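You operate a simulated robot arm through the tools that you are given. There is no shell and no other tool. Be economical: measure what you need, move in short steps, check, and stop when the job is done.

You are at the controls of a simulated two-armed robot. One attempt, no reset.

## Task
On the top of the roasting bench, fold the beige cloth in half.

It is judged by the outcome, as a careful person would: the job done as asked, and still so three seconds after it is handed in. It fails if anything else is knocked over, pushed out of place, dropped, spilled or broken. Flat cloth is picked up by pressing the open fingertips on it (5 to 10 N) and closing them slowly along it; thin cloth reads only 2 to 8 mm in the jaws.

## Robot
Two 7-joint arms with two-finger parallel grippers on one trunk, on a base that drives. Base frame: it is fixed to the floor where the robot stands at the start and does not move with it; the origin is under the middle of the robot, x ahead of it, y to its left, z up. Lengths are in cm, angles in degrees, forces in N, time in s.
The left shoulder is at the start at [7, 17.7, 112], the right one opposite. With the tool pointing down near the work surface each hand reaches from about 28 to 72 cm from the robot's upright axis, wherever it stands, measured 20 degrees to its own side. Places, roughly: top of the roasting bench [70, 20, 80]. Payload 3.43 kg a hand.
The tool frame of a hand sits at the grasp point between the pads (the TCP): z along the fingers, y along the line on which they close. The tips reach 3 cm beyond it. Largest opening 9.4 cm; finger width 2.8, thickness 1; the body of the gripper, 5 by 9.6 cm, starts 5.5 cm behind the TCP.
Orientation is that of the tool frame in the base frame, as [roll, pitch, yaw] about the fixed x, y, z axes, in that order (R = Rz(yaw) Ry(pitch) Rx(roll)). With the fingers straight down and closing along the base's y, the tool's x points along the base's -x, its y along +y and its z along -z.

## Interface
- The arms move only by the tool step_arm. It takes "left_series", "right_series" or both (then of equal length, played together; a hand with none holds still); each is a list of rows, each a list of 3 entries, a list of its own where there are three numbers: the turn, a rotation vector about the tool's x, y, z in degrees, then the shift along the tool's x, y, z in cm, then the closure in counts, from 0 (fully open) to 255 (shut). In form: [[[ax, ay, az], [tx, ty, tz], grip], ...]. A call has 1 to 8 rows; each row shifts and turns the commanded pose from where the row before left it, along the tool's axes as they then stand. A row lasts 0.2 s, in which the tool goes at most 5 cm and 8.6 degrees; a call with a longer step from one row to the next is refused whole, and so is a gripper value outside its range. A pose out of reach is approached as far as the arm can. The call stops where the force on the tool passes 40 N (or 10 N more than at its start, if that is more) or the arm is blocked; 0.2 s more then pass. Each finger travels about 15.3 cm/s and halts on what it meets, pressing with about 37 N; the grip force reading is that of the motor and also rises with nothing between the fingers. The clock runs only during rows and for 0.2 s after the last one: add rows that do not move to give the fingers time. It gives the time, the measured TCP pose, the force on the tool (base axes), the opening and the grip force at its end, in the units of the frame above (readings bear some noise), with the torque about the TCP (base axes, N m) and any sound that the robot's microphone picked up, and new pictures: "views" is both (left out), scene, wrist or none (wrist: the cameras of the hands that moved).
- Cameras (640 x 400 px; columns grow to the right, rows downward): "scene" is now at [12.89, -1.6, 142.21]; the picture's right is [-0.22, -0.98, 0.00], its down [-0.70, 0.16, -0.69] and it looks along [0.68, -0.15, -0.72] (base axes); focal length 248 px, centre (320, 200). "left" rides on the left gripper at [7.6, -1.4, -10.3] in its tool frame; the picture's right is [0.18, 0.98, 0.00], its down [-0.75, 0.14, -0.64] and it looks along [-0.63, 0.12, 0.77] (tool axes); focal length 243 px, centre (320, 200). "right" rides on the right gripper at [7.6, 1.4, -10.2] in its tool frame; the picture's right is [-0.18, 0.98, 0.00], its down [-0.75, -0.14, -0.64] and it looks along [-0.63, -0.12, 0.77] (tool axes); focal length 243 px, centre (320, 200). There is no depth. A picture from a camera that has moved, and an enlarged one, comes with that camera's place and axes in the base frame and with its lens.
- raise_lower(by): slides the trunk up (or, below 0, down) by that many cm; the arms and the scene camera ride with it, the base frame stays. It gives what a move gives, with no picture.
- steer(legs): drives the robot by 1 to 6 legs, each [ahead, turn to the left] in cm and degrees, along the robot's own axes; the way and the turn of a leg run together, so that a leg with both is an arc; at most 150 cm and 180 degrees a leg. The arms and the cameras ride along, it lands a little off, and it stops where it bumps. It gives what a move gives, and a new picture of the scene camera.
- turn_head(pan, tilt): turns the head with the scene camera to pan (to the left, within 86 degrees either way) and tilt (down, from -29 to 69), counted from straight ahead of the robot. It gives what a move gives, and a new picture of the scene camera.
- zoom(camera, box): a new picture of the part [left, top, right, bottom] of that camera's present view, enlarged. It takes no simulated time.
- finish_job(): hands the job in; it is judged then, once.

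Work in short steps. Places have to be worked out from the pictures, the camera data and where the tool is seen: move nearer, look again, correct. Check each grasp and each placing, and mend what went wrong. You have 120 turns and 260 pictures in all, those below and enlarged ones among them. Open the grippers and draw the arms clear of the work before you hand the job in, unless the task says otherwise; then end with one line.

The tools are called after ">>>" as name(argument=value, ...) on one line, values as JSON. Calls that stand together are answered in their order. step_arm: Moves the arms, as the interface text tells. Its arguments: {"type":"object","properties":{"left_series":{"type":"array","items":{"type":"array"}},"right_series":{"type":"array","items":{"type":"array"}},"views":{"type":"string","enum":["both","scene","wrist","none"]}},"required":[]} The other tools are called the same way: raise_lower (by) slides the trunk up or down; steer (legs) drives the base; turn_head (pan, tilt) turns the head that bears the scene camera; zoom (camera, box) takes an enlarged picture of a part of a camera's view; finish_job () hands the job in.

At the start:

```text
time_s: 0.0
left_tcp_pos: [49.79, 6.28, 108.66]
left_orientation: [180.0, 0.0, 180.0]
left_ft_force: [0.6, 0.1, 0.7]
left_moment: [-0.04, -0.01, 0.03]
left_finger_gap: 9.4
left_grasp_force: 0.0
right_tcp_pos: [36.18, -32.87, 101.06]
right_orientation: [179.9, -0.1, 180.0]
right_ft_force: [-0.2, 0.1, 0.0]
right_moment: [-0.01, -0.02, 0.01]
right_finger_gap: 9.42
right_grasp_force: 0.0
trunk travel left (down, up): [-70.0, 14.0]
robot x, y, heading: [0.34, 0.21, 0.1]
head pan, tilt: [-12.7, 46.2]
```

scene: 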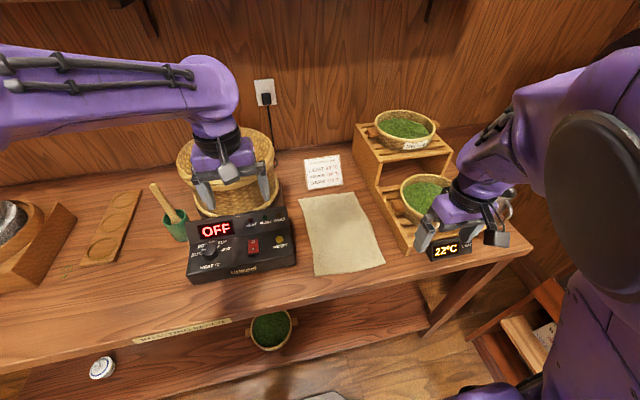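
right: 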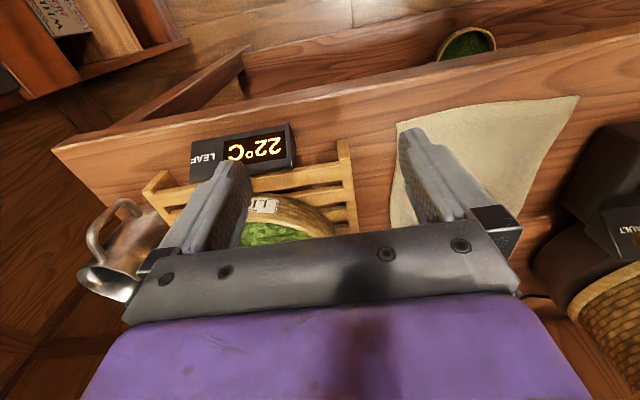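
left: 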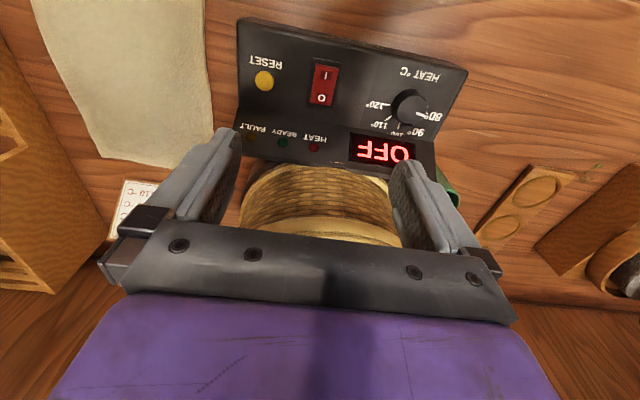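

The cloth appears to span x≈44–74, y≈−7 to −27. I'll enlarge the picture to measure its corners and what stands near them.

>>> zoom(camera="scene", box=[260, 140, 500, 290])

>>> turn_head(pan=-15, tilt=60)

```text
2.67 times, centred on (380, 215) of scene
camera zoom: at [12.89, -1.6, 142.21], right [-0.22, -0.98, 0.0], down [-0.7, 0.16, -0.69], along [0.68, -0.15, -0.72], focal length 662 px, centre (160, 160)
```

zoom: 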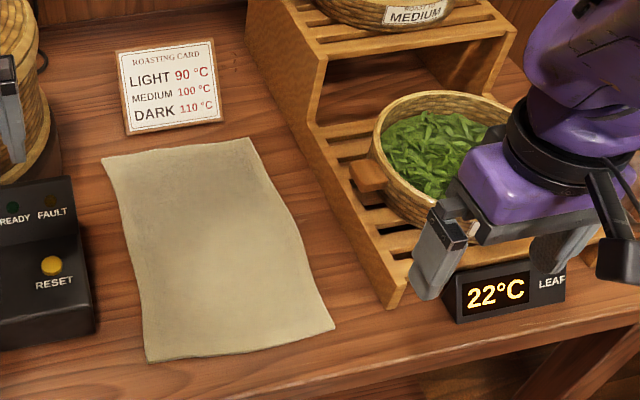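

```text
time_s: 0.8
left_tcp_pos: [49.75, 6.39, 108.6]
left_orientation: [179.9, 0.0, -180.0]
left_ft_force: [0.5, 0.3, -0.4]
left_moment: [0.01, -0.04, 0.02]
left_finger_gap: 9.4
left_grasp_force: 0.0
right_tcp_pos: [36.08, -33.08, 101.03]
right_orientation: [179.9, 0.0, 179.9]
right_ft_force: [0.0, 0.1, -0.4]
right_moment: [0.0, 0.0, 0.01]
right_finger_gap: 9.41
right_grasp_force: 0.0
trunk travel left (down, up): [-70.0, 14.0]
robot x, y, heading: [-0.34, -0.06, -0.1]
head pan, tilt: [-15.0, 60.0]
camera scene: at [11.49, -1.56, 140.43], right [-0.26, -0.97, 0.0], down [-0.84, 0.22, -0.5], along [0.48, -0.13, -0.87], focal length 248 px, centre (320, 200)
```

scene: 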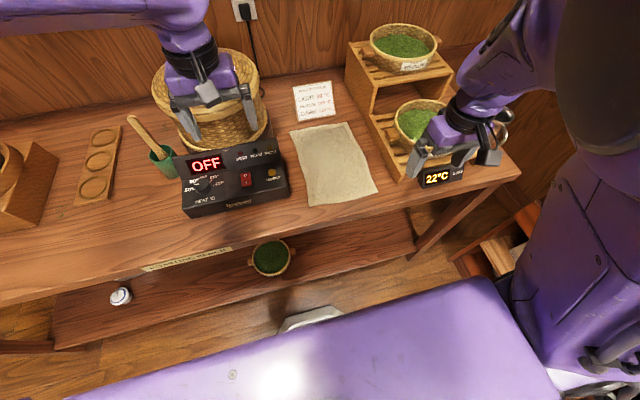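

The cloth corners come out at about (73,−7), (73,−27), (44,−27) and (44,−7), with the rack at y<−32 and the bench edge at x≈37. To reach the far edge I'll raise the trunk for clearance, turn slightly right and drive nearer.

>>> raise_lower(by=12)

>>> steer(legs=[[0, -12], [11, 0]])

>>> turn_head(pan=0, tilt=55)

```text
time_s: 2.3
left_tcp_pos: [49.68, 6.25, 120.74]
left_orientation: [-180.0, 0.0, -180.0]
left_ft_force: [0.1, -0.5, 0.3]
left_moment: [0.01, 0.04, 0.01]
left_finger_gap: 9.41
left_grasp_force: 0.1
right_tcp_pos: [35.98, -33.06, 113.01]
right_orientation: [-180.0, 0.0, -179.9]
right_ft_force: [0.4, 0.7, -0.1]
right_moment: [0.0, 0.01, -0.01]
right_finger_gap: 9.38
right_grasp_force: 0.0
trunk travel left (down, up): [-82.0, 2.0]
robot x, y, heading: [0.08, -0.23, -0.1]
head pan, tilt: [-15.0, 60.0]
```

```text
time_s: 4.2
left_tcp_pos: [60.24, -6.92, 120.8]
left_orientation: [-179.9, 0.0, 167.4]
left_ft_force: [0.6, -0.3, -0.3]
left_moment: [-0.04, -0.03, -0.02]
left_finger_gap: 9.4
left_grasp_force: 0.0
right_tcp_pos: [38.54, -42.29, 113.06]
right_orientation: [179.8, 0.1, 167.5]
right_ft_force: [-0.5, -0.6, 0.1]
right_moment: [0.04, 0.0, 0.0]
right_finger_gap: 9.4
right_grasp_force: 0.0
trunk travel left (down, up): [-82.0, 2.0]
robot x, y, heading: [10.32, -2.14, -12.7]
head pan, tilt: [-15.0, 60.0]
camera scene: at [21.17, -6.34, 152.45], right [-0.46, -0.89, 0.0], down [-0.77, 0.4, -0.5], along [0.45, -0.23, -0.87], focal length 248 px, centre (320, 200)
```

scene: 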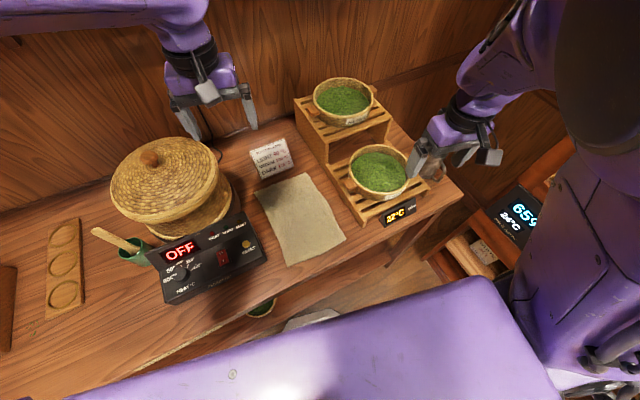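

```text
time_s: 5.0
left_tcp_pos: [60.7, -6.91, 120.71]
left_orientation: [180.0, -0.1, 167.6]
left_ft_force: [-0.1, 0.4, 0.1]
left_moment: [-0.02, 0.03, -0.02]
left_finger_gap: 9.37
left_grasp_force: 0.1
right_tcp_pos: [38.82, -42.32, 113.1]
right_orientation: [179.9, 0.0, 167.5]
right_ft_force: [0.1, 0.0, 0.8]
right_moment: [-0.01, 0.0, -0.01]
right_finger_gap: 9.39
right_grasp_force: 0.0
trunk travel left (down, up): [-82.0, 2.0]
robot x, y, heading: [10.78, -2.12, -12.5]
head pan, tilt: [0.0, 55.0]
camera scene: at [22.77, -4.87, 153.01], right [-0.22, -0.98, 0.0], down [-0.8, 0.18, -0.57], along [0.56, -0.12, -0.82], focal length 248 px, centre (320, 200)
```

scene: 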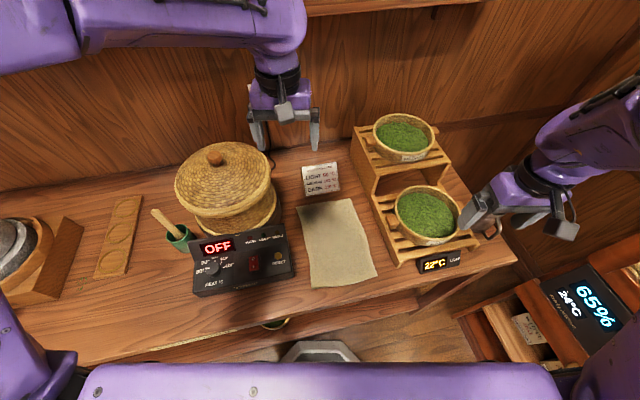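

I'll enlarge the cloth again from this better viewpoint to refine its corners and see how the card stands.

>>> zoom(camera="scene", box=[270, 140, 430, 300])

```text
2.50 times, centred on (350, 220) of scene
camera zoom: at [22.77, -4.87, 153.01], right [-0.22, -0.98, 0.0], down [-0.8, 0.18, -0.57], along [0.56, -0.12, -0.82], focal length 621 px, centre (245, 150)
```

zoom: 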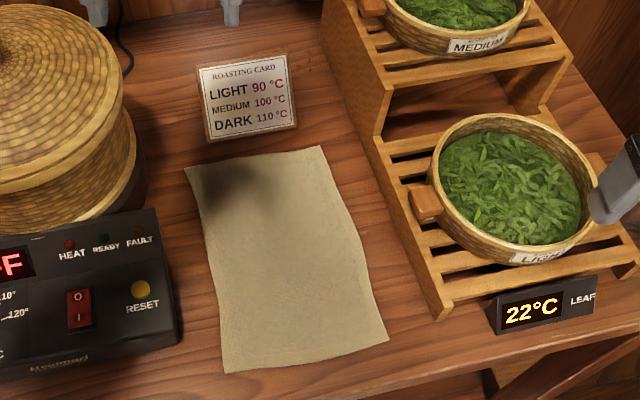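

The card stands right behind the cloth at x≈75, and the cloth's far edge is at x≈71–73. I'll fold far edge toward me; first squaring both hands and bringing them over the cloth at a safe height.

>>> step_arm(left_series=[[[0, 0, -6.2], [0, 0, 0], 90], [[0, 0, -6.2], [0, 0, 0], 90], [[0, 0, 0], [0, 0, 1], 90], [[0, 0, 0], [0, 0, 1], 90], [[0, 0, 0], [0, -1, 1], 90], [[0, 0, 0], [0, -1, 1], 90]], right_series=[[[0, 0, -6.2], [0, 4, 0], 90], [[0, 0, -6.2], [0, 4, 0], 90], [[0, 0, 0], [-1, 4, 0], 90], [[0, 0, 0], [-1, 4, 0], 90], [[0, 0, 0], [-5, 2, 0], 90], [[0, 0, 0], [-5, 0, 0], 90]], views="both")

```text
refused: row 5 steps farther than a row can; nothing moved
```

A diagonal step slightly exceeded 5 cm; I'll repeat it with smaller ones.

>>> step_arm(left_series=[[[0, 0, -6.2], [0, 0, 0], 90], [[0, 0, -6.2], [0, 0, 0], 90], [[0, 0, 0], [0, 0, 1], 90], [[0, 0, 0], [0, 0, 1], 90], [[0, 0, 0], [0, -1, 1], 90], [[0, 0, 0], [0, -1, 1], 90], [[0, 0, 0], [0, 0, 1], 90]], right_series=[[[0, 0, -6.2], [0, 4, 0], 90], [[0, 0, -6.2], [0, 4, 0], 90], [[0, 0, 0], [-1, 4, 0], 90], [[0, 0, 0], [-1, 4, 0], 90], [[0, 0, 0], [-4, 2, 0], 90], [[0, 0, 0], [-4, 0, 0], 90], [[0, 0, 0], [-4, 0, 0], 90]], views="both")

```text
time_s: 6.6
left_tcp_pos: [60.61, -9.05, 115.68]
left_orientation: [180.0, -0.1, 180.0]
left_ft_force: [-0.3, 0.0, 0.1]
left_moment: [0.02, 0.01, 0.02]
left_finger_gap: 6.09
left_grasp_force: 0.1
right_tcp_pos: [57.79, -27.66, 109.58]
right_orientation: [180.0, 0.0, 179.8]
right_ft_force: [0.4, 0.3, -0.5]
right_moment: [0.0, 0.03, -0.02]
right_finger_gap: 6.11
right_grasp_force: 0.0
right hand out of reach, approached as far as the arm can: row 1, 2, 3, 4
trunk travel left (down, up): [-82.0, 2.0]
robot x, y, heading: [10.48, -2.28, -12.7]
head pan, tilt: [0.0, 55.0]
camera scene: at [22.8, -4.85, 153.02], right [-0.22, -0.98, 0.0], down [-0.8, 0.18, -0.57], along [0.56, -0.12, -0.82], focal length 248 px, centre (320, 200)
camera right: at [50.18, -26.16, 119.8], right [0.19, 0.98, 0.0], down [0.75, -0.14, 0.64], along [0.63, -0.12, -0.77], focal length 243 px, centre (320, 200)
camera left: at [53.17, -10.27, 125.99], right [-0.18, 0.98, 0.0], down [0.75, 0.14, 0.64], along [0.63, 0.12, -0.77], focal length 243 px, centre (320, 200)
```

scene: 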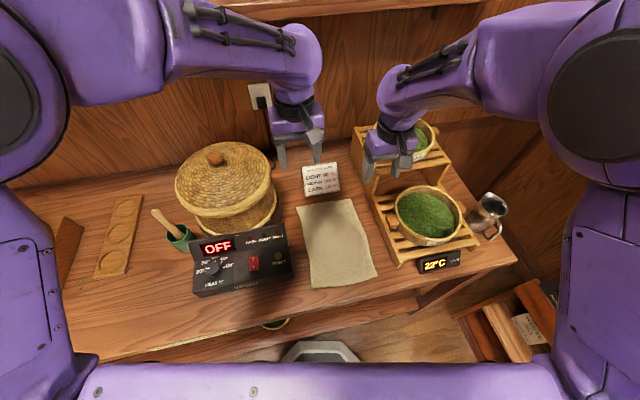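
right: 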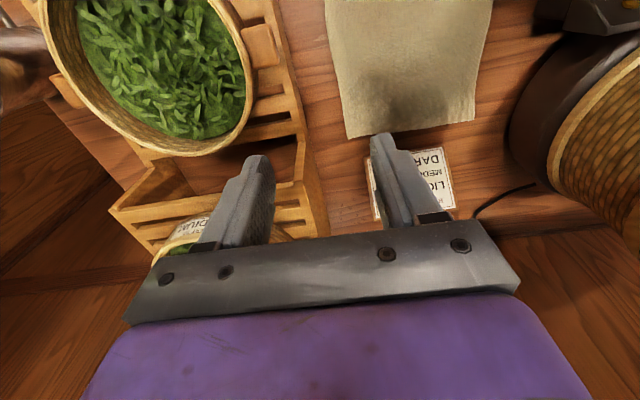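
left: 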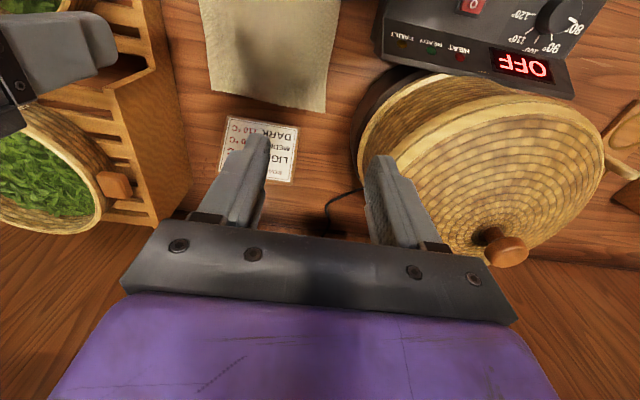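

From hand cameras the far edge is at x≈70.5, y from −26 to −6.3; the card is upright at x≈74. I'll tilt both hands 20° (palms toward me), centre right on y≈−23.2 and left on y≈−9.7, then lower the trunk.

>>> step_arm(left_series=[[[0, -6.7, 0], [0, -0.6, 0], 147], [[0, -6.7, 0], [0, 0, 0], 147], [[0, -6.6, 0], [0, 0, 0], 147], [[0, 0, 0], [0, 0, 0], 147]], right_series=[[[0, -6.7, 0], [0, 2, 0], 147], [[0, -6.7, 0], [0, 2.4, 0], 147], [[0, -6.6, 0], [0, 0, 0], 147], [[0, 0, 0], [0, 0, 0], 147]], views="none")

>>> raise_lower(by=-12)

```text
time_s: 7.6
left_tcp_pos: [60.47, -9.77, 115.79]
left_orientation: [-180.0, 20.1, 179.9]
left_ft_force: [0.0, 0.7, -0.4]
left_moment: [-0.02, -0.02, 0.01]
left_finger_gap: 3.97
left_grasp_force: 0.1
right_tcp_pos: [57.76, -23.04, 109.59]
right_orientation: [179.9, 20.1, 179.8]
right_ft_force: [-0.9, 0.3, -0.2]
right_moment: [0.04, 0.01, -0.02]
right_finger_gap: 4.03
right_grasp_force: 0.2
trunk travel left (down, up): [-82.0, 2.0]
robot x, y, heading: [10.98, -2.53, -12.5]
head pan, tilt: [0.0, 55.0]
```

```text
time_s: 9.1
left_tcp_pos: [60.5, -9.53, 103.78]
left_orientation: [-179.9, 20.0, 179.9]
left_ft_force: [-0.2, -0.1, -0.5]
left_moment: [-0.02, 0.01, 0.01]
left_finger_gap: 4.03
left_grasp_force: 0.0
right_tcp_pos: [57.55, -23.12, 97.61]
right_orientation: [180.0, 20.1, 179.9]
right_ft_force: [0.5, 0.2, 0.0]
right_moment: [-0.01, -0.03, 0.0]
right_finger_gap: 3.99
right_grasp_force: 0.1
trunk travel left (down, up): [-70.0, 14.0]
robot x, y, heading: [10.46, -2.44, -12.7]
head pan, tilt: [0.0, 55.0]
```

Both hands are tilted and squared. I advance them to about x=66, z=90, still well clear above the cloth, and look.

>>> step_arm(left_series=[[[0, 0, 0], [-0.15, 0, 4.9], 147], [[0, 0, 0], [-0.15, 0, 4.9], 147], [[0, 0, 0], [-0.15, 0, 4.9], 147]], right_series=[[[0, 0, 0], [-1.8, 0, 3.35], 147], [[0, 0, 0], [-1.8, 0, 3.35], 147], [[0, 0, 0], [-1.8, 0, 3.35], 147]], views="both")

```text
time_s: 9.9
left_tcp_pos: [67.72, -8.58, 91.8]
left_orientation: [-175.8, 19.2, -175.7]
left_ft_force: [0.3, -0.5, 0.5]
left_moment: [-0.01, 0.0, -0.01]
left_finger_gap: 4.0
left_grasp_force: 0.0
right_tcp_pos: [66.35, -23.3, 90.02]
right_orientation: [179.9, 19.9, 179.9]
right_ft_force: [-0.4, -0.5, -0.9]
right_moment: [0.03, 0.02, 0.01]
right_finger_gap: 3.98
right_grasp_force: 0.1
trunk travel left (down, up): [-70.0, 14.0]
robot x, y, heading: [10.22, -2.46, -12.2]
head pan, tilt: [0.0, 55.0]
camera scene: at [23.03, -4.91, 141.0], right [-0.22, -0.98, 0.0], down [-0.8, 0.18, -0.57], along [0.56, -0.12, -0.82], focal length 248 px, centre (320, 200)
camera right: at [55.74, -21.78, 97.05], right [0.17, 0.98, 0.06], down [0.49, -0.14, 0.86], along [0.85, -0.12, -0.51], focal length 243 px, centre (320, 200)
camera left: at [57.32, -9.92, 99.07], right [-0.22, 0.97, -0.13], down [0.49, 0.23, 0.84], along [0.84, 0.12, -0.52], focal length 243 px, centre (320, 200)
```

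scene: 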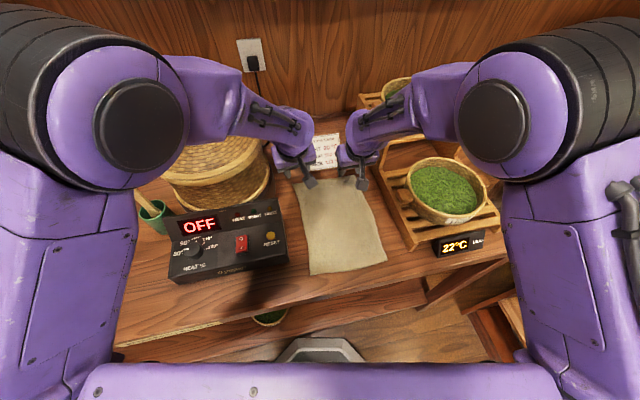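
right: 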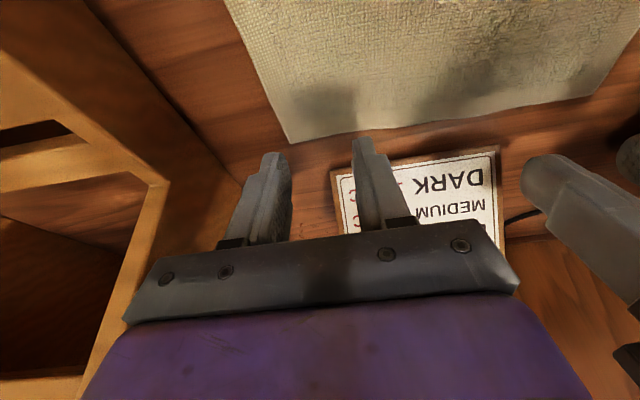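
left: 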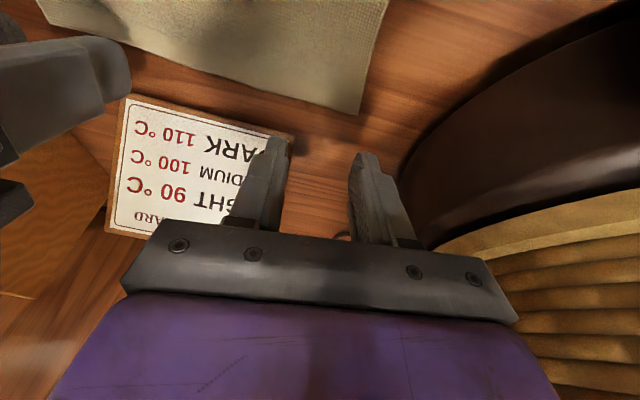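

Comparing views shows the bench top is really at z≈85.6 (all cameras agree then): far edge x≈67.3, cloth y −25 to −6.7, x≈41 to 67.3. The left hand is off its commanded tilt, so I let it settle while shifting the right hand slightly.

>>> step_arm(left_series=[[[0, 0, 0], [0, 0, 0], 174], [[0, 0, 0], [0, 0, 0], 174]], right_series=[[[0, 0, 0], [0, 0.9, 0], 174], [[0, 0, 0], [0, 0, 0], 174]], views="none")

```text
time_s: 10.5
left_tcp_pos: [67.49, -8.44, 91.59]
left_orientation: [-176.0, 19.1, -175.7]
left_ft_force: [0.1, 1.4, 0.0]
left_moment: [-0.02, 0.01, -0.01]
left_finger_gap: 2.99
left_grasp_force: 0.1
right_tcp_pos: [66.24, -22.22, 90.14]
right_orientation: [179.9, 20.0, 180.0]
right_ft_force: [-0.6, -0.1, 0.2]
right_moment: [-0.01, -0.02, 0.01]
right_finger_gap: 3.0
right_grasp_force: 0.0
trunk travel left (down, up): [-70.0, 14.0]
robot x, y, heading: [10.37, -1.97, -12.5]
head pan, tilt: [0.0, 55.0]
```

The left hand isn't converging, so its wrist may be touching something; I enlarge the scene there.

>>> zoom(camera="scene", box=[160, 80, 400, 230])

```text
2.67 times, centred on (280, 155) of scene
camera zoom: at [22.68, -4.9, 141.02], right [-0.22, -0.98, 0.0], down [-0.8, 0.18, -0.57], along [0.56, -0.12, -0.82], focal length 662 px, centre (427, 320)
```

zoom: 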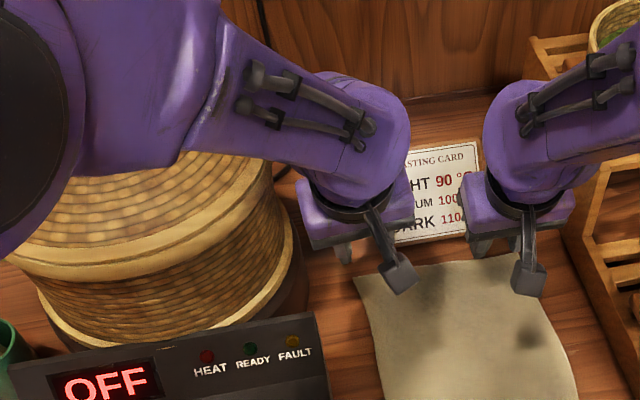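

The left forearm is over the roaster lid's knob and probably blocked by it. I back the left hand straight out the way it came and check the lid.

>>> step_arm(left_series=[[[0, 0, 0], [0.15, 0, -4.9], 174], [[0, 0, 0], [0.15, 0, -4.9], 174], [[0, 0, 0], [0.15, 0, -4.9], 174]], right_series=[[[0, 0, 0], [0, 0, -3], 174], [[0, 0, 0], [0, 0, -3], 174], [[0, 0, 0], [0, 0, 0], 174]], views="none")

>>> raise_lower(by=12)

>>> turn_head(pan=0, tilt=55)

```text
time_s: 11.3
left_tcp_pos: [60.7, -9.89, 103.81]
left_orientation: [179.7, 20.0, 179.6]
left_ft_force: [0.2, -0.1, 1.0]
left_moment: [-0.03, -0.02, -0.01]
left_finger_gap: 2.98
left_grasp_force: 0.0
right_tcp_pos: [64.13, -22.33, 95.72]
right_orientation: [179.9, 20.1, 179.9]
right_ft_force: [-1.0, -0.3, -0.3]
right_moment: [0.01, -0.01, 0.04]
right_finger_gap: 2.98
right_grasp_force: 0.0
trunk travel left (down, up): [-70.0, 14.0]
robot x, y, heading: [10.57, -2.41, -12.6]
head pan, tilt: [0.0, 55.0]
```

```text
time_s: 12.8
left_tcp_pos: [60.82, -9.74, 115.68]
left_orientation: [180.0, 20.1, 179.9]
left_ft_force: [-0.7, 0.7, 0.4]
left_moment: [0.02, 0.01, -0.01]
left_finger_gap: 3.0
left_grasp_force: 0.1
right_tcp_pos: [64.07, -22.36, 107.57]
right_orientation: [180.0, 20.0, 179.9]
right_ft_force: [0.1, -0.4, -0.1]
right_moment: [0.01, -0.01, 0.01]
right_finger_gap: 2.99
right_grasp_force: 0.1
trunk travel left (down, up): [-82.0, 2.0]
robot x, y, heading: [10.41, -2.66, -12.7]
head pan, tilt: [0.0, 55.0]
```

```text
time_s: 13.4
left_tcp_pos: [60.79, -9.68, 115.79]
left_orientation: [-179.9, 20.0, 179.9]
left_ft_force: [-1.3, 0.2, 0.0]
left_moment: [-0.03, -0.02, -0.02]
left_finger_gap: 2.97
left_grasp_force: 0.1
right_tcp_pos: [64.12, -22.42, 107.58]
right_orientation: [180.0, 19.9, 179.9]
right_ft_force: [-0.2, -0.1, 0.4]
right_moment: [-0.03, 0.01, 0.01]
right_finger_gap: 2.98
right_grasp_force: 0.0
trunk travel left (down, up): [-82.0, 2.0]
robot x, y, heading: [11.03, -2.3, -12.6]
head pan, tilt: [0.0, 55.0]
camera scene: at [22.62, -4.83, 153.03], right [-0.22, -0.98, 0.0], down [-0.8, 0.18, -0.57], along [0.56, -0.12, -0.82], focal length 248 px, centre (320, 200)
```

scene: 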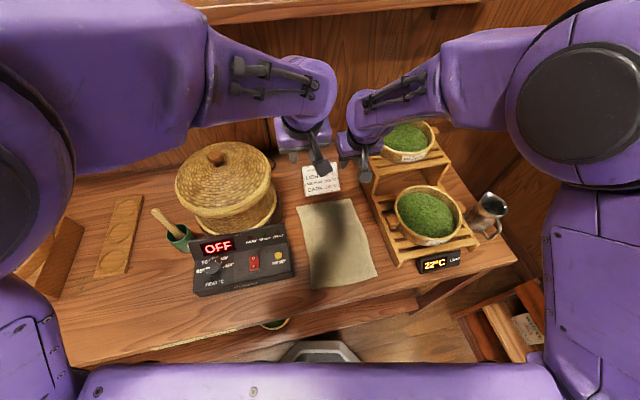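

The lid and basket look unmoved. I'll relocate the robot further right so the left forearm doesn't cross the lid; first retract both hands toward the body.

>>> step_arm(left_series=[[[0, 0, 0], [3.6, 2, -1.3], 174], [[0, 0, 0], [3.6, 2, -1.3], 174], [[0, 0, 0], [3.6, 2, -1.3], 174], [[0, 0, 0], [3.6, 2, -1.3], 174], [[0, 0, 0], [3.6, 2, -1.3], 174], [[0, 0, 0], [3.6, 2, -1.3], 174]], right_series=[[[0, 0, 0], [3.7, 0, -2.3], 174], [[0, 0, 0], [3.7, 0, -2.3], 174], [[0, 0, 0], [3.7, 0, -2.3], 174], [[0, 0, 0], [3.7, -1, -2.3], 174], [[0, 0, 0], [3.7, -1, -2.3], 174], [[0, 0, 0], [3.7, -1, -2.3], 174]], views="scene")

```text
time_s: 14.8
left_tcp_pos: [39.34, -0.19, 117.29]
left_orientation: [179.9, 19.9, 179.9]
left_ft_force: [-0.3, -0.3, -0.8]
left_moment: [0.0, -0.01, 0.03]
left_finger_gap: 3.0
left_grasp_force: 0.1
left hand out of reach, approached as far as the arm can: row 6
right_tcp_pos: [42.44, -24.88, 114.19]
right_orientation: [-179.9, 20.0, 179.9]
right_ft_force: [-0.7, -0.7, 0.3]
right_moment: [-0.01, 0.02, 0.05]
right_finger_gap: 2.98
right_grasp_force: 0.0
right hand out of reach, approached as far as the arm can: row 6
trunk travel left (down, up): [-82.0, 2.0]
robot x, y, heading: [10.52, -2.09, -12.4]
head pan, tilt: [0.0, 55.0]
camera scene: at [22.53, -4.86, 153.04], right [-0.22, -0.98, 0.0], down [-0.8, 0.18, -0.57], along [0.56, -0.12, -0.82], focal length 248 px, centre (320, 200)
```

scene: 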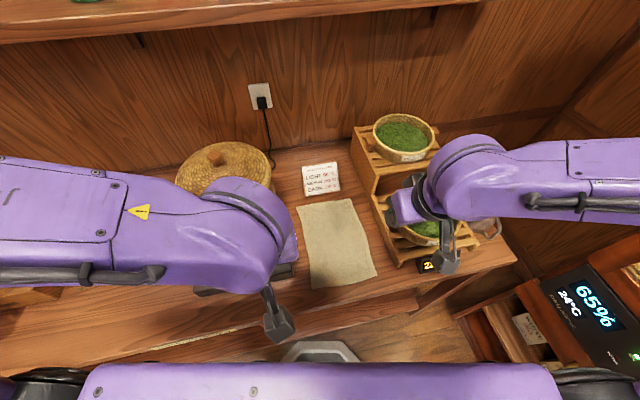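

Hands are retracted above everything. Now back off, shift right and return facing the bench.

>>> steer(legs=[[-16, 0], [0, -70], [15, 0], [0, 80]])

```text
time_s: 23.5
left_tcp_pos: [25.26, -8.94, 117.33]
left_orientation: [179.9, 19.9, -174.5]
left_ft_force: [-0.2, -0.1, 0.3]
left_moment: [-0.05, 0.01, -0.01]
left_finger_gap: 3.01
left_grasp_force: 0.1
right_tcp_pos: [30.76, -33.12, 114.38]
right_orientation: [-179.9, 20.0, -174.5]
right_ft_force: [-0.5, -1.3, 0.6]
right_moment: [0.02, -0.03, -0.01]
right_finger_gap: 3.01
right_grasp_force: 0.0
trunk travel left (down, up): [-82.0, 2.0]
robot x, y, heading: [-3.26, -13.8, -6.9]
head pan, tilt: [0.0, 55.0]
camera scene: at [8.96, -15.07, 153.03], right [-0.12, -0.99, 0.0], down [-0.81, 0.1, -0.57], along [0.57, -0.07, -0.82], focal length 248 px, centre (320, 200)
```

scene: 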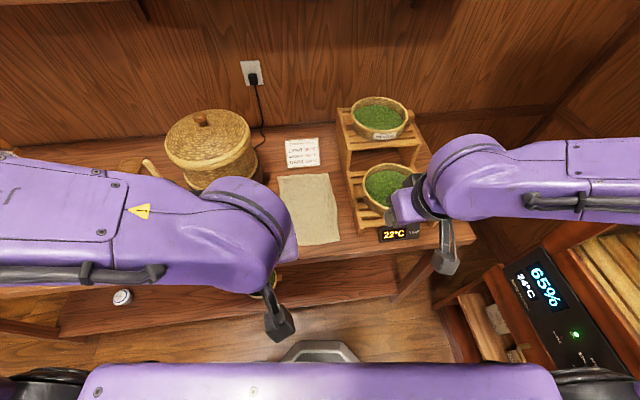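

Now straight ahead 14 cm, keeping the trunk high so the forearms slope down clear of the lid and rack.

>>> steer(legs=[[14, 2]])

```text
time_s: 25.0
left_tcp_pos: [39.58, -9.39, 117.26]
left_orientation: [179.8, 19.8, -172.4]
left_ft_force: [0.4, 0.1, 0.0]
left_moment: [-0.01, -0.01, -0.03]
left_finger_gap: 2.98
left_grasp_force: 0.0
right_tcp_pos: [45.94, -33.45, 114.29]
right_orientation: [-179.9, 19.9, -172.4]
right_ft_force: [1.0, -0.6, -0.5]
right_moment: [-0.03, -0.01, 0.02]
right_finger_gap: 2.98
right_grasp_force: 0.0
trunk travel left (down, up): [-82.0, 2.0]
robot x, y, heading: [11.0, -15.09, -4.8]
head pan, tilt: [0.0, 55.0]
stopped in leg 1: the robot was blocked; the commanded pose is now the measured one
camera scene: at [23.61, -16.12, 153.0], right [-0.09, -1.0, 0.0], down [-0.82, 0.07, -0.57], along [0.57, -0.05, -0.82], focal length 248 px, centre (320, 200)
```

scene: 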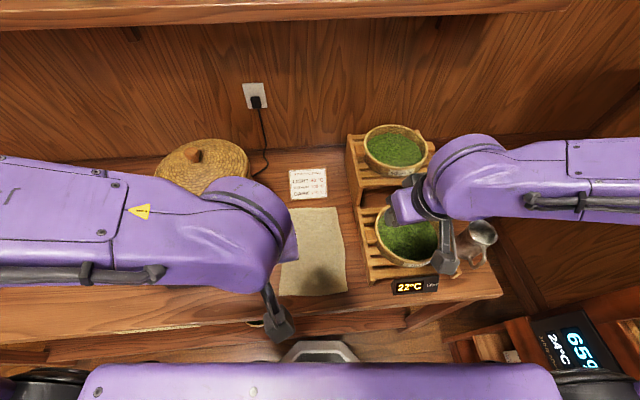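

It stopped lightly against something at x=11, nothing disturbed. I back off 1 cm, then square the hands and bring them over the cloth at z≈105.

>>> steer(legs=[[-1, 0]])

>>> step_arm(left_series=[[[2.6, 0, 7.1], [0, 0, 0], 174], [[0, 0, 0], [-2.3, 0, 2.65], 174], [[0, 0, 0], [-2.3, 0, 2.65], 174], [[0, 0, 0], [-2.3, 0, 2.65], 174], [[0, 0, 0], [-2.3, 0, 2.65], 174], [[0, 0, 0], [-2.3, 0, 2.65], 174], [[0, 0, 0], [-2.3, 0, 2.65], 174], [[0, 0, 0], [-2.3, 0, 2.65], 174]], right_series=[[[2.6, 0, 7.1], [0, 0, 0], 174], [[0, 0, 0], [0, 3.7, 0], 174], [[0, 0, 0], [0, 3.7, 0], 174], [[0, 0, 0], [0, 3.7, 0], 174], [[0, 0, 0], [-2.75, 0, 3.4], 174], [[0, 0, 0], [-2.75, 0, 3.4], 174], [[0, 0, 0], [-2.75, 0, 3.4], 174], [[0, 0, 0], [-2.75, 0, 3.4], 174]], views="both")

```text
time_s: 25.8
left_tcp_pos: [38.52, -9.33, 117.3]
left_orientation: [180.0, 19.9, -172.5]
left_ft_force: [0.2, -0.2, -0.3]
left_moment: [0.0, 0.02, -0.01]
left_finger_gap: 2.97
left_grasp_force: 0.1
right_tcp_pos: [44.85, -33.42, 114.32]
right_orientation: [180.0, 19.9, -172.5]
right_ft_force: [0.5, 0.6, -0.6]
right_moment: [-0.01, 0.03, 0.0]
right_finger_gap: 2.99
right_grasp_force: 0.1
trunk travel left (down, up): [-82.0, 2.0]
robot x, y, heading: [9.54, -15.04, -5.1]
head pan, tilt: [0.0, 55.0]
camera scene: at [22.58, -16.05, 153.0], right [-0.09, -1.0, 0.0], down [-0.82, 0.07, -0.57], along [0.57, -0.05, -0.82], focal length 248 px, centre (320, 200)
```

scene: 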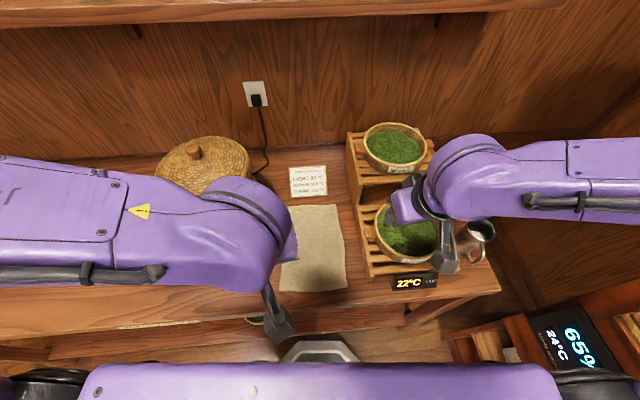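

```text
time_s: 27.6
left_tcp_pos: [60.56, -9.72, 105.67]
left_orientation: [180.0, 19.8, 180.0]
left_ft_force: [0.3, -0.3, 0.0]
left_moment: [-0.01, 0.01, 0.02]
left_finger_gap: 3.0
left_grasp_force: 0.0
left hand out of reach, approached as far as the arm can: row 1
right_tcp_pos: [59.91, -22.1, 105.35]
right_orientation: [-180.0, 19.8, 180.0]
right_ft_force: [0.3, -0.3, 0.4]
right_moment: [-0.04, 0.01, -0.02]
right_finger_gap: 2.96
right_grasp_force: 0.0
trunk travel left (down, up): [-82.0, 2.0]
robot x, y, heading: [9.88, -14.87, -5.0]
head pan, tilt: [0.0, 55.0]
camera scene: at [22.73, -16.0, 152.99], right [-0.09, -1.0, 0.0], down [-0.82, 0.07, -0.57], along [0.57, -0.05, -0.82], focal length 248 px, centre (320, 200)
camera right: at [49.4, -20.74, 112.44], right [0.17, 0.98, 0.06], down [0.49, -0.14, 0.86], along [0.85, -0.12, -0.51], focal length 243 px, centre (320, 200)
camera left: at [49.95, -10.93, 112.73], right [-0.17, 0.98, -0.06], down [0.49, 0.14, 0.86], along [0.85, 0.12, -0.51], focal length 243 px, centre (320, 200)
```

scene: 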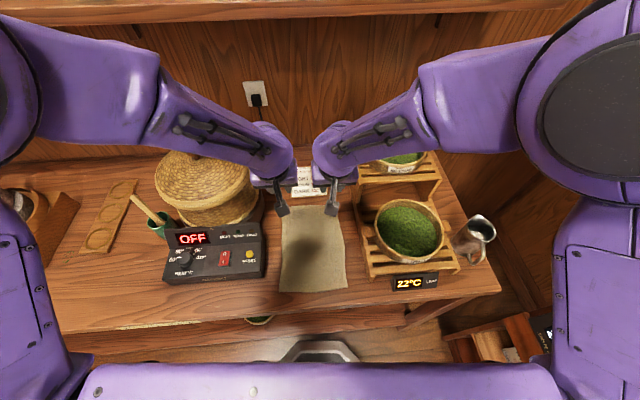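
right: 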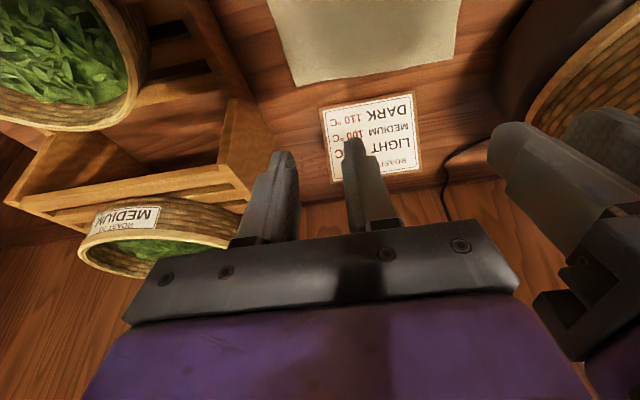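
left: 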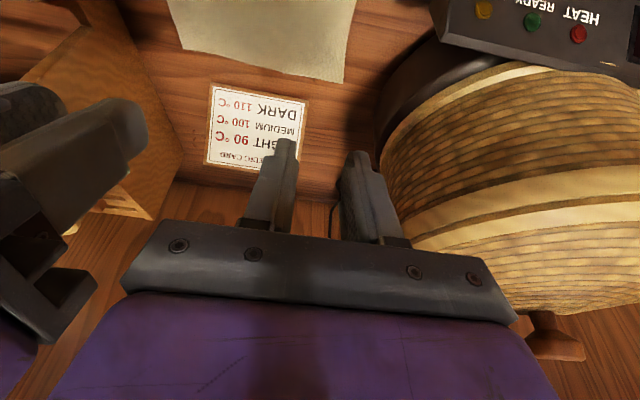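

All cameras now agree: far corners (67.3,−6.5) and (67.3,−25) at z≈85.6. I descend toward z≈93 above the far edge, watching for any deviation of the left arm.

>>> step_arm(left_series=[[[0, 0, 0], [-0.33, 0, 3.5], 174], [[0, 0, 0], [-0.33, 0, 3.5], 174], [[0, 0, 0], [-0.33, 0, 3.5], 174], [[0, 0, 0], [-0.33, 0, 3.5], 174]], right_series=[[[0, 0, 0], [-0.52, 0, 3.47], 174], [[0, 0, 0], [-0.52, 0, 3.47], 174], [[0, 0, 0], [-0.52, 0, 3.47], 174], [[0, 0, 0], [-0.52, 0, 3.47], 174]], views="both")

```text
time_s: 28.6
left_tcp_pos: [66.4, -9.75, 92.86]
left_orientation: [-180.0, 19.9, -179.9]
left_ft_force: [0.5, -0.1, -0.5]
left_moment: [-0.02, 0.01, 0.02]
left_finger_gap: 2.99
left_grasp_force: 0.1
right_tcp_pos: [66.74, -22.69, 93.19]
right_orientation: [179.6, 20.0, 179.3]
right_ft_force: [-0.3, -0.2, 0.6]
right_moment: [-0.03, -0.01, -0.02]
right_finger_gap: 3.0
right_grasp_force: 0.1
trunk travel left (down, up): [-82.0, 2.0]
robot x, y, heading: [9.94, -15.13, -5.1]
head pan, tilt: [0.0, 55.0]
camera scene: at [22.6, -15.95, 153.01], right [-0.09, -1.0, 0.0], down [-0.82, 0.07, -0.57], along [0.57, -0.05, -0.82], focal length 248 px, centre (320, 200)
camera right: at [56.14, -21.15, 100.24], right [0.18, 0.98, 0.07], down [0.49, -0.15, 0.86], along [0.85, -0.12, -0.51], focal length 243 px, centre (320, 200)
camera left: at [55.76, -11.02, 99.93], right [-0.17, 0.98, -0.06], down [0.49, 0.14, 0.86], along [0.85, 0.12, -0.51], focal length 243 px, centre (320, 200)
```

scene: 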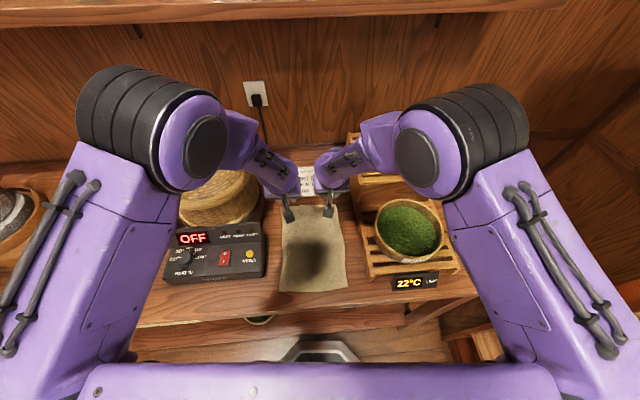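
right: 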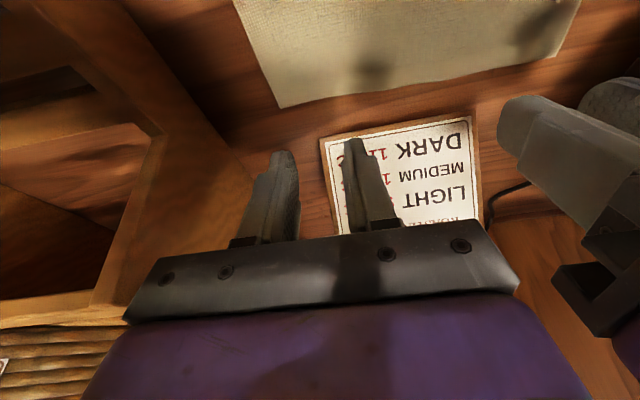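
left: 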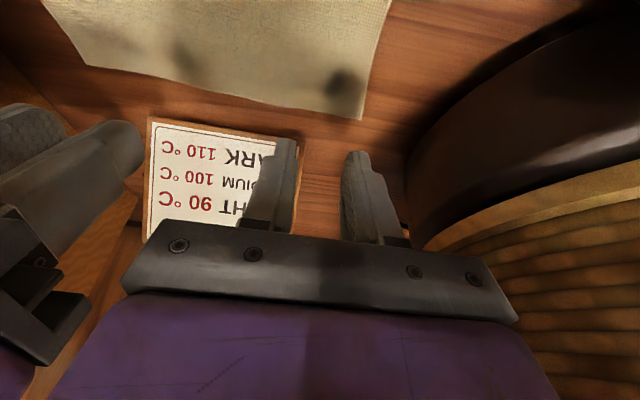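

The left hand tracks well now, but the right is 0.7° off its orientation, which could mean its forearm is touching the upper rack or basket. I enlarge that area.

>>> zoom(camera="scene", box=[260, 100, 500, 250])

>>> step_arm(left_series=[[[0, 0, 0], [0, 0, 0], 174]], right_series=[[[0, 0, 0], [0, 0, 0], 174]], views="none")

```text
2.67 times, centred on (380, 175) of scene
camera zoom: at [22.6, -15.95, 153.01], right [-0.09, -1.0, 0.0], down [-0.82, 0.07, -0.57], along [0.57, -0.05, -0.82], focal length 662 px, centre (160, 267)
```

zoom: 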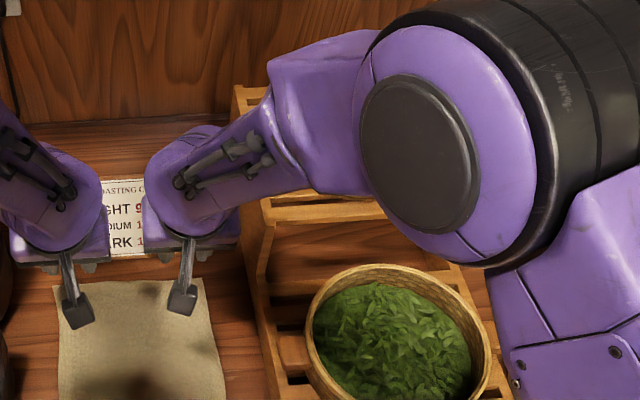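

```text
time_s: 28.9
left_tcp_pos: [66.12, -9.79, 93.12]
left_orientation: [-179.9, 19.9, 180.0]
left_ft_force: [0.6, 0.6, 0.6]
left_moment: [-0.03, -0.01, 0.01]
left_finger_gap: 2.98
left_grasp_force: 0.0
right_tcp_pos: [66.37, -22.84, 93.39]
right_orientation: [179.7, 20.0, 179.4]
right_ft_force: [0.1, 0.5, 0.1]
right_moment: [-0.01, 0.01, 0.03]
right_finger_gap: 2.97
right_grasp_force: 0.1
trunk travel left (down, up): [-82.0, 2.0]
robot x, y, heading: [10.53, -15.22, -4.9]
head pan, tilt: [0.0, 55.0]
```

The right forearm lies against the upper rack corner, so 5 cm of robot shift to the left plus the last 2 cm of trunk height should clear it. First I retract both hands up and back.

>>> step_arm(left_series=[[[0, 0, 0], [0.33, 0, -3.5], 174], [[0, 0, 0], [0.33, 0, -3.5], 174], [[0, 0, 0], [0.33, 0, -3.5], 174], [[0, 0, 0], [0.33, 0, -3.5], 174], [[0, 0, 0], [2.3, 0, -2.65], 174], [[0, 0, 0], [2.3, 0, -2.65], 174], [[0, 0, 0], [2.3, 0, -2.65], 174], [[0, 0, 0], [2.3, 0, -2.65], 174]], right_series=[[[0, 0, 0], [0.52, 0, -3.47], 174], [[0, 0, 0], [0.52, 0, -3.47], 174], [[0, 0, 0], [0.52, 0, -3.47], 174], [[0, 0, 0], [0.52, 0, -3.47], 174], [[0, 0, 0], [2.75, 0, -3.0], 174], [[0, 0, 0], [2.75, 0, -3.0], 174], [[0, 0, 0], [2.75, 0, -3.0], 174], [[0, 0, 0], [2.75, -1, -3.0], 174]], views="none")

>>> steer(legs=[[-14, 0], [0, 35], [10, 0], [0, -30]])

```text
time_s: 29.7
left_tcp_pos: [62.4, -9.26, 100.76]
left_orientation: [-178.9, 19.1, -178.2]
left_ft_force: [0.7, -0.3, -0.3]
left_moment: [-0.04, 0.01, 0.03]
left_finger_gap: 2.99
left_grasp_force: 0.0
right_tcp_pos: [57.56, -22.69, 92.65]
right_orientation: [178.5, 9.0, 177.7]
right_ft_force: [-0.7, -0.4, -0.1]
right_moment: [-0.01, -0.02, 0.0]
right_finger_gap: 3.0
right_grasp_force: 0.1
trunk travel left (down, up): [-82.0, 2.0]
robot x, y, heading: [9.89, -15.25, -5.0]
head pan, tilt: [0.0, 55.0]
stopped in row 3 (right hand): the arm was blocked; the commanded pose is now the measured one
```

```text
time_s: 33.2
left_tcp_pos: [39.27, 22.2, 101.08]
left_orientation: [-178.8, 19.5, -143.9]
left_ft_force: [0.0, 0.1, 0.7]
left_moment: [-0.03, 0.01, 0.03]
left_finger_gap: 3.03
left_grasp_force: 0.1
right_tcp_pos: [42.37, 8.05, 92.89]
right_orientation: [178.7, 8.4, -148.0]
right_ft_force: [-17.2, -10.7, 33.2]
right_moment: [-0.72, -0.36, -0.46]
right_finger_gap: 2.94
right_grasp_force: 0.1
trunk travel left (down, up): [-82.0, 2.0]
robot x, y, heading: [-0.24, -12.07, 29.5]
head pan, tilt: [0.0, 55.0]
stopped in leg 3: the force on the tool passed its limit (the readings are from after the stop); the commanded pose is now the measured one
camera scene: at [9.55, -6.12, 153.12], right [0.49, -0.87, 0.0], down [-0.71, -0.4, -0.58], along [0.51, 0.28, -0.82], focal length 248 px, centre (320, 200)
```

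scene: 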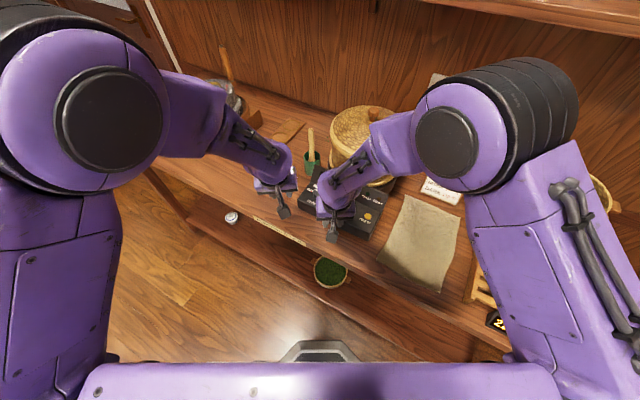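

The retract was blocked partway and the drive then brought the right fingertips against the roaster's control box. I reverse the last leg straight away to release it.

>>> steer(legs=[[-7, 0]])

```text
time_s: 34.2
left_tcp_pos: [34.2, 19.19, 100.36]
left_orientation: [-178.9, 18.7, -144.0]
left_ft_force: [-0.8, 0.3, -1.3]
left_moment: [-0.02, 0.01, 0.04]
left_finger_gap: 2.99
left_grasp_force: 0.0
right_tcp_pos: [37.23, 5.01, 92.33]
right_orientation: [178.7, 7.8, -148.1]
right_ft_force: [0.4, -0.1, -1.5]
right_moment: [-0.02, 0.01, -0.01]
right_finger_gap: 2.98
right_grasp_force: 0.0
trunk travel left (down, up): [-82.0, 2.0]
robot x, y, heading: [-6.3, -15.24, 29.5]
head pan, tilt: [0.0, 55.0]
camera scene: at [4.95, -8.81, 152.96], right [0.49, -0.87, 0.0], down [-0.72, -0.4, -0.57], along [0.5, 0.28, -0.82], focal length 248 px, centre (320, 200)
```

scene: 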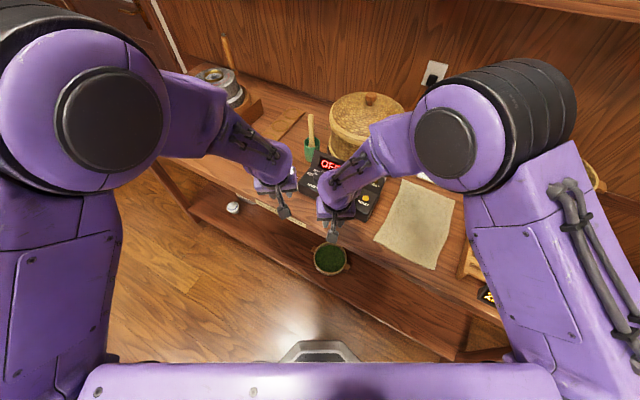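

The box is released. I back off a little more, and look at the whole bench for displaced items.

>>> steer(legs=[[-12, 0]])

>>> turn_head(pan=-35, tilt=45)

```text
time_s: 35.5
left_tcp_pos: [23.15, 13.04, 100.6]
left_orientation: [-178.9, 19.2, -144.0]
left_ft_force: [-0.5, 0.4, 0.6]
left_moment: [-0.01, -0.01, 0.0]
left_finger_gap: 2.98
left_grasp_force: 0.1
right_tcp_pos: [26.47, -1.13, 92.41]
right_orientation: [178.7, 8.2, -148.0]
right_ft_force: [0.3, 0.0, 0.2]
right_moment: [0.0, 0.0, -0.02]
right_finger_gap: 2.97
right_grasp_force: 0.0
trunk travel left (down, up): [-82.0, 2.0]
robot x, y, heading: [-16.9, -21.15, 29.0]
head pan, tilt: [0.0, 55.0]
camera scene: at [-6.1, -15.03, 153.02], right [0.49, -0.87, 0.0], down [-0.72, -0.4, -0.57], along [0.5, 0.28, -0.82], focal length 248 px, centre (320, 200)
```

scene: 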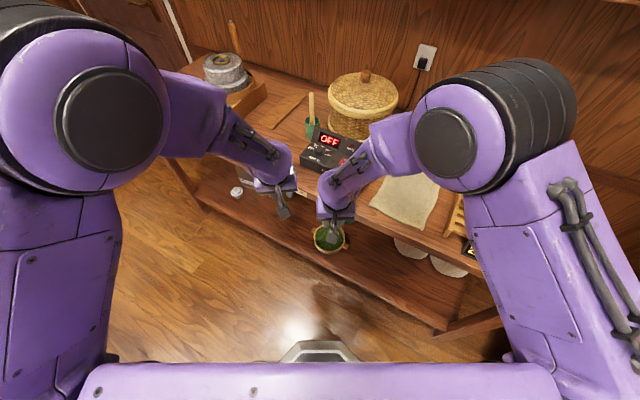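

```text
time_s: 36.5
left_tcp_pos: [23.23, 13.08, 100.61]
left_orientation: [-179.0, 19.1, -144.0]
left_ft_force: [-0.3, -0.6, 0.5]
left_moment: [0.02, 0.03, 0.0]
left_finger_gap: 2.97
left_grasp_force: 0.0
right_tcp_pos: [26.45, -1.16, 92.51]
right_orientation: [178.7, 8.1, -148.2]
right_ft_force: [0.2, 0.5, 0.1]
right_moment: [-0.03, 0.01, 0.01]
right_finger_gap: 3.01
right_grasp_force: 0.0
trunk travel left (down, up): [-82.0, 2.0]
robot x, y, heading: [-17.28, -21.21, 29.3]
head pan, tilt: [-35.0, 45.0]
camera scene: at [-4.38, -19.39, 154.37], right [-0.1, -0.99, 0.0], down [-0.7, 0.07, -0.71], along [0.7, -0.07, -0.71], focal length 248 px, centre (320, 200)
```

scene: 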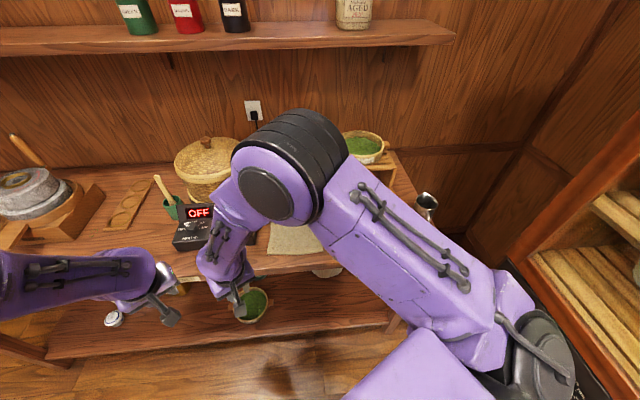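

The right arm hides the rack. In free space I now lift both hands straight up, which also shows whether the earlier block was a joint matter.

>>> step_arm(left_series=[[[0, 0, 0], [0, 0, -3.5], 174], [[0, 0, 0], [0, 0, -3.5], 174], [[0, 0, 0], [0, 0, -3.5], 174], [[0, 0, 0], [0, 0, -3.5], 174]], right_series=[[[0, 0, 0], [0, 0, -4.5], 174], [[0, 0, 0], [0, 0, -4.5], 174], [[0, 0, 0], [0, 0, -4.5], 174], [[0, 0, 0], [0, 0, -4.5], 174]], views="scene")

```text
time_s: 37.5
left_tcp_pos: [19.07, 10.7, 114.05]
left_orientation: [-179.0, 19.3, -144.2]
left_ft_force: [0.5, 0.0, 0.2]
left_moment: [-0.01, -0.01, 0.03]
left_finger_gap: 3.0
left_grasp_force: 0.1
right_tcp_pos: [24.24, -2.8, 110.46]
right_orientation: [178.8, 8.2, -148.1]
right_ft_force: [0.8, -0.4, 0.5]
right_moment: [0.0, 0.0, 0.0]
right_finger_gap: 3.01
right_grasp_force: 0.0
trunk travel left (down, up): [-82.0, 2.0]
robot x, y, heading: [-16.91, -21.13, 29.3]
head pan, tilt: [-35.0, 45.0]
camera scene: at [-4.77, -19.71, 154.4], right [-0.1, -0.99, 0.0], down [-0.7, 0.07, -0.71], along [0.7, -0.07, -0.71], focal length 248 px, centre (320, 200)
```

scene: 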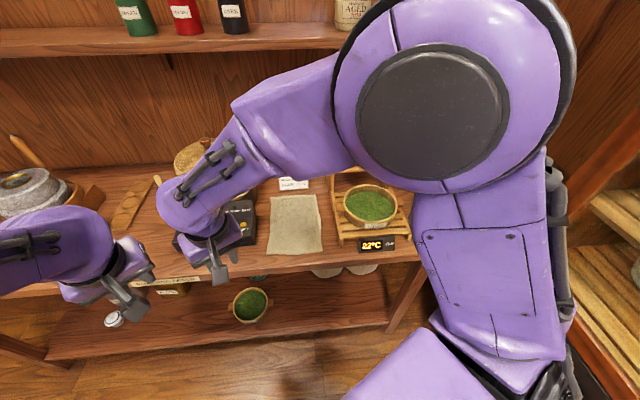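

That moved freely, so the block was contact with the rack or the left hand. I turn back to face the bench to inspect everything.

>>> steer(legs=[[0, -30]])

>>> turn_head(pan=0, tilt=45)

```text
time_s: 39.4
left_tcp_pos: [30.34, -11.59, 113.83]
left_orientation: [-178.9, 19.1, -173.9]
left_ft_force: [0.4, 0.7, -0.4]
left_moment: [0.01, -0.02, -0.03]
left_finger_gap: 3.01
left_grasp_force: 0.1
right_tcp_pos: [28.27, -25.54, 110.22]
right_orientation: [178.6, 8.1, -178.0]
right_ft_force: [-0.4, -0.6, -0.3]
right_moment: [0.01, 0.02, 0.02]
right_finger_gap: 2.98
right_grasp_force: 0.0
trunk travel left (down, up): [-82.0, 2.0]
robot x, y, heading: [-17.23, -21.21, -0.7]
head pan, tilt: [-35.0, 45.0]
camera scene: at [-5.3, -25.83, 154.38], right [-0.58, -0.81, 0.0], down [-0.58, 0.41, -0.71], along [0.58, -0.41, -0.71], focal length 248 px, centre (320, 200)
```

scene: 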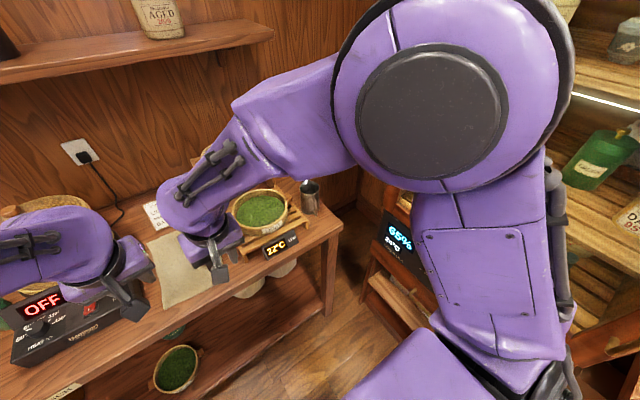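

```text
time_s: 40.4
left_tcp_pos: [30.52, -11.46, 113.78]
left_orientation: [-178.8, 19.1, -173.9]
left_ft_force: [0.5, -0.3, -1.4]
left_moment: [0.01, -0.02, -0.01]
left_finger_gap: 3.0
left_grasp_force: 0.1
right_tcp_pos: [28.23, -25.64, 110.33]
right_orientation: [178.7, 8.1, -177.9]
right_ft_force: [-0.1, 0.0, -0.8]
right_moment: [-0.02, -0.03, 0.0]
right_finger_gap: 2.98
right_grasp_force: 0.1
trunk travel left (down, up): [-82.0, 2.0]
robot x, y, heading: [-16.75, -21.4, -0.4]
head pan, tilt: [0.0, 45.0]
camera scene: at [-3.78, -21.21, 154.38], right [-0.01, -1.0, 0.0], down [-0.71, 0.01, -0.71], along [0.71, -0.01, -0.71], focal length 248 px, centre (320, 200)
```

scene: 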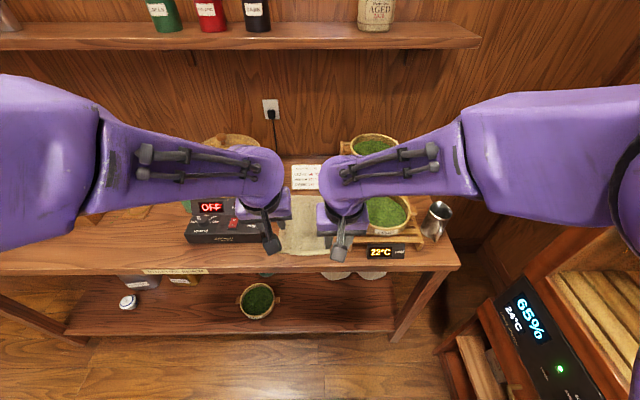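

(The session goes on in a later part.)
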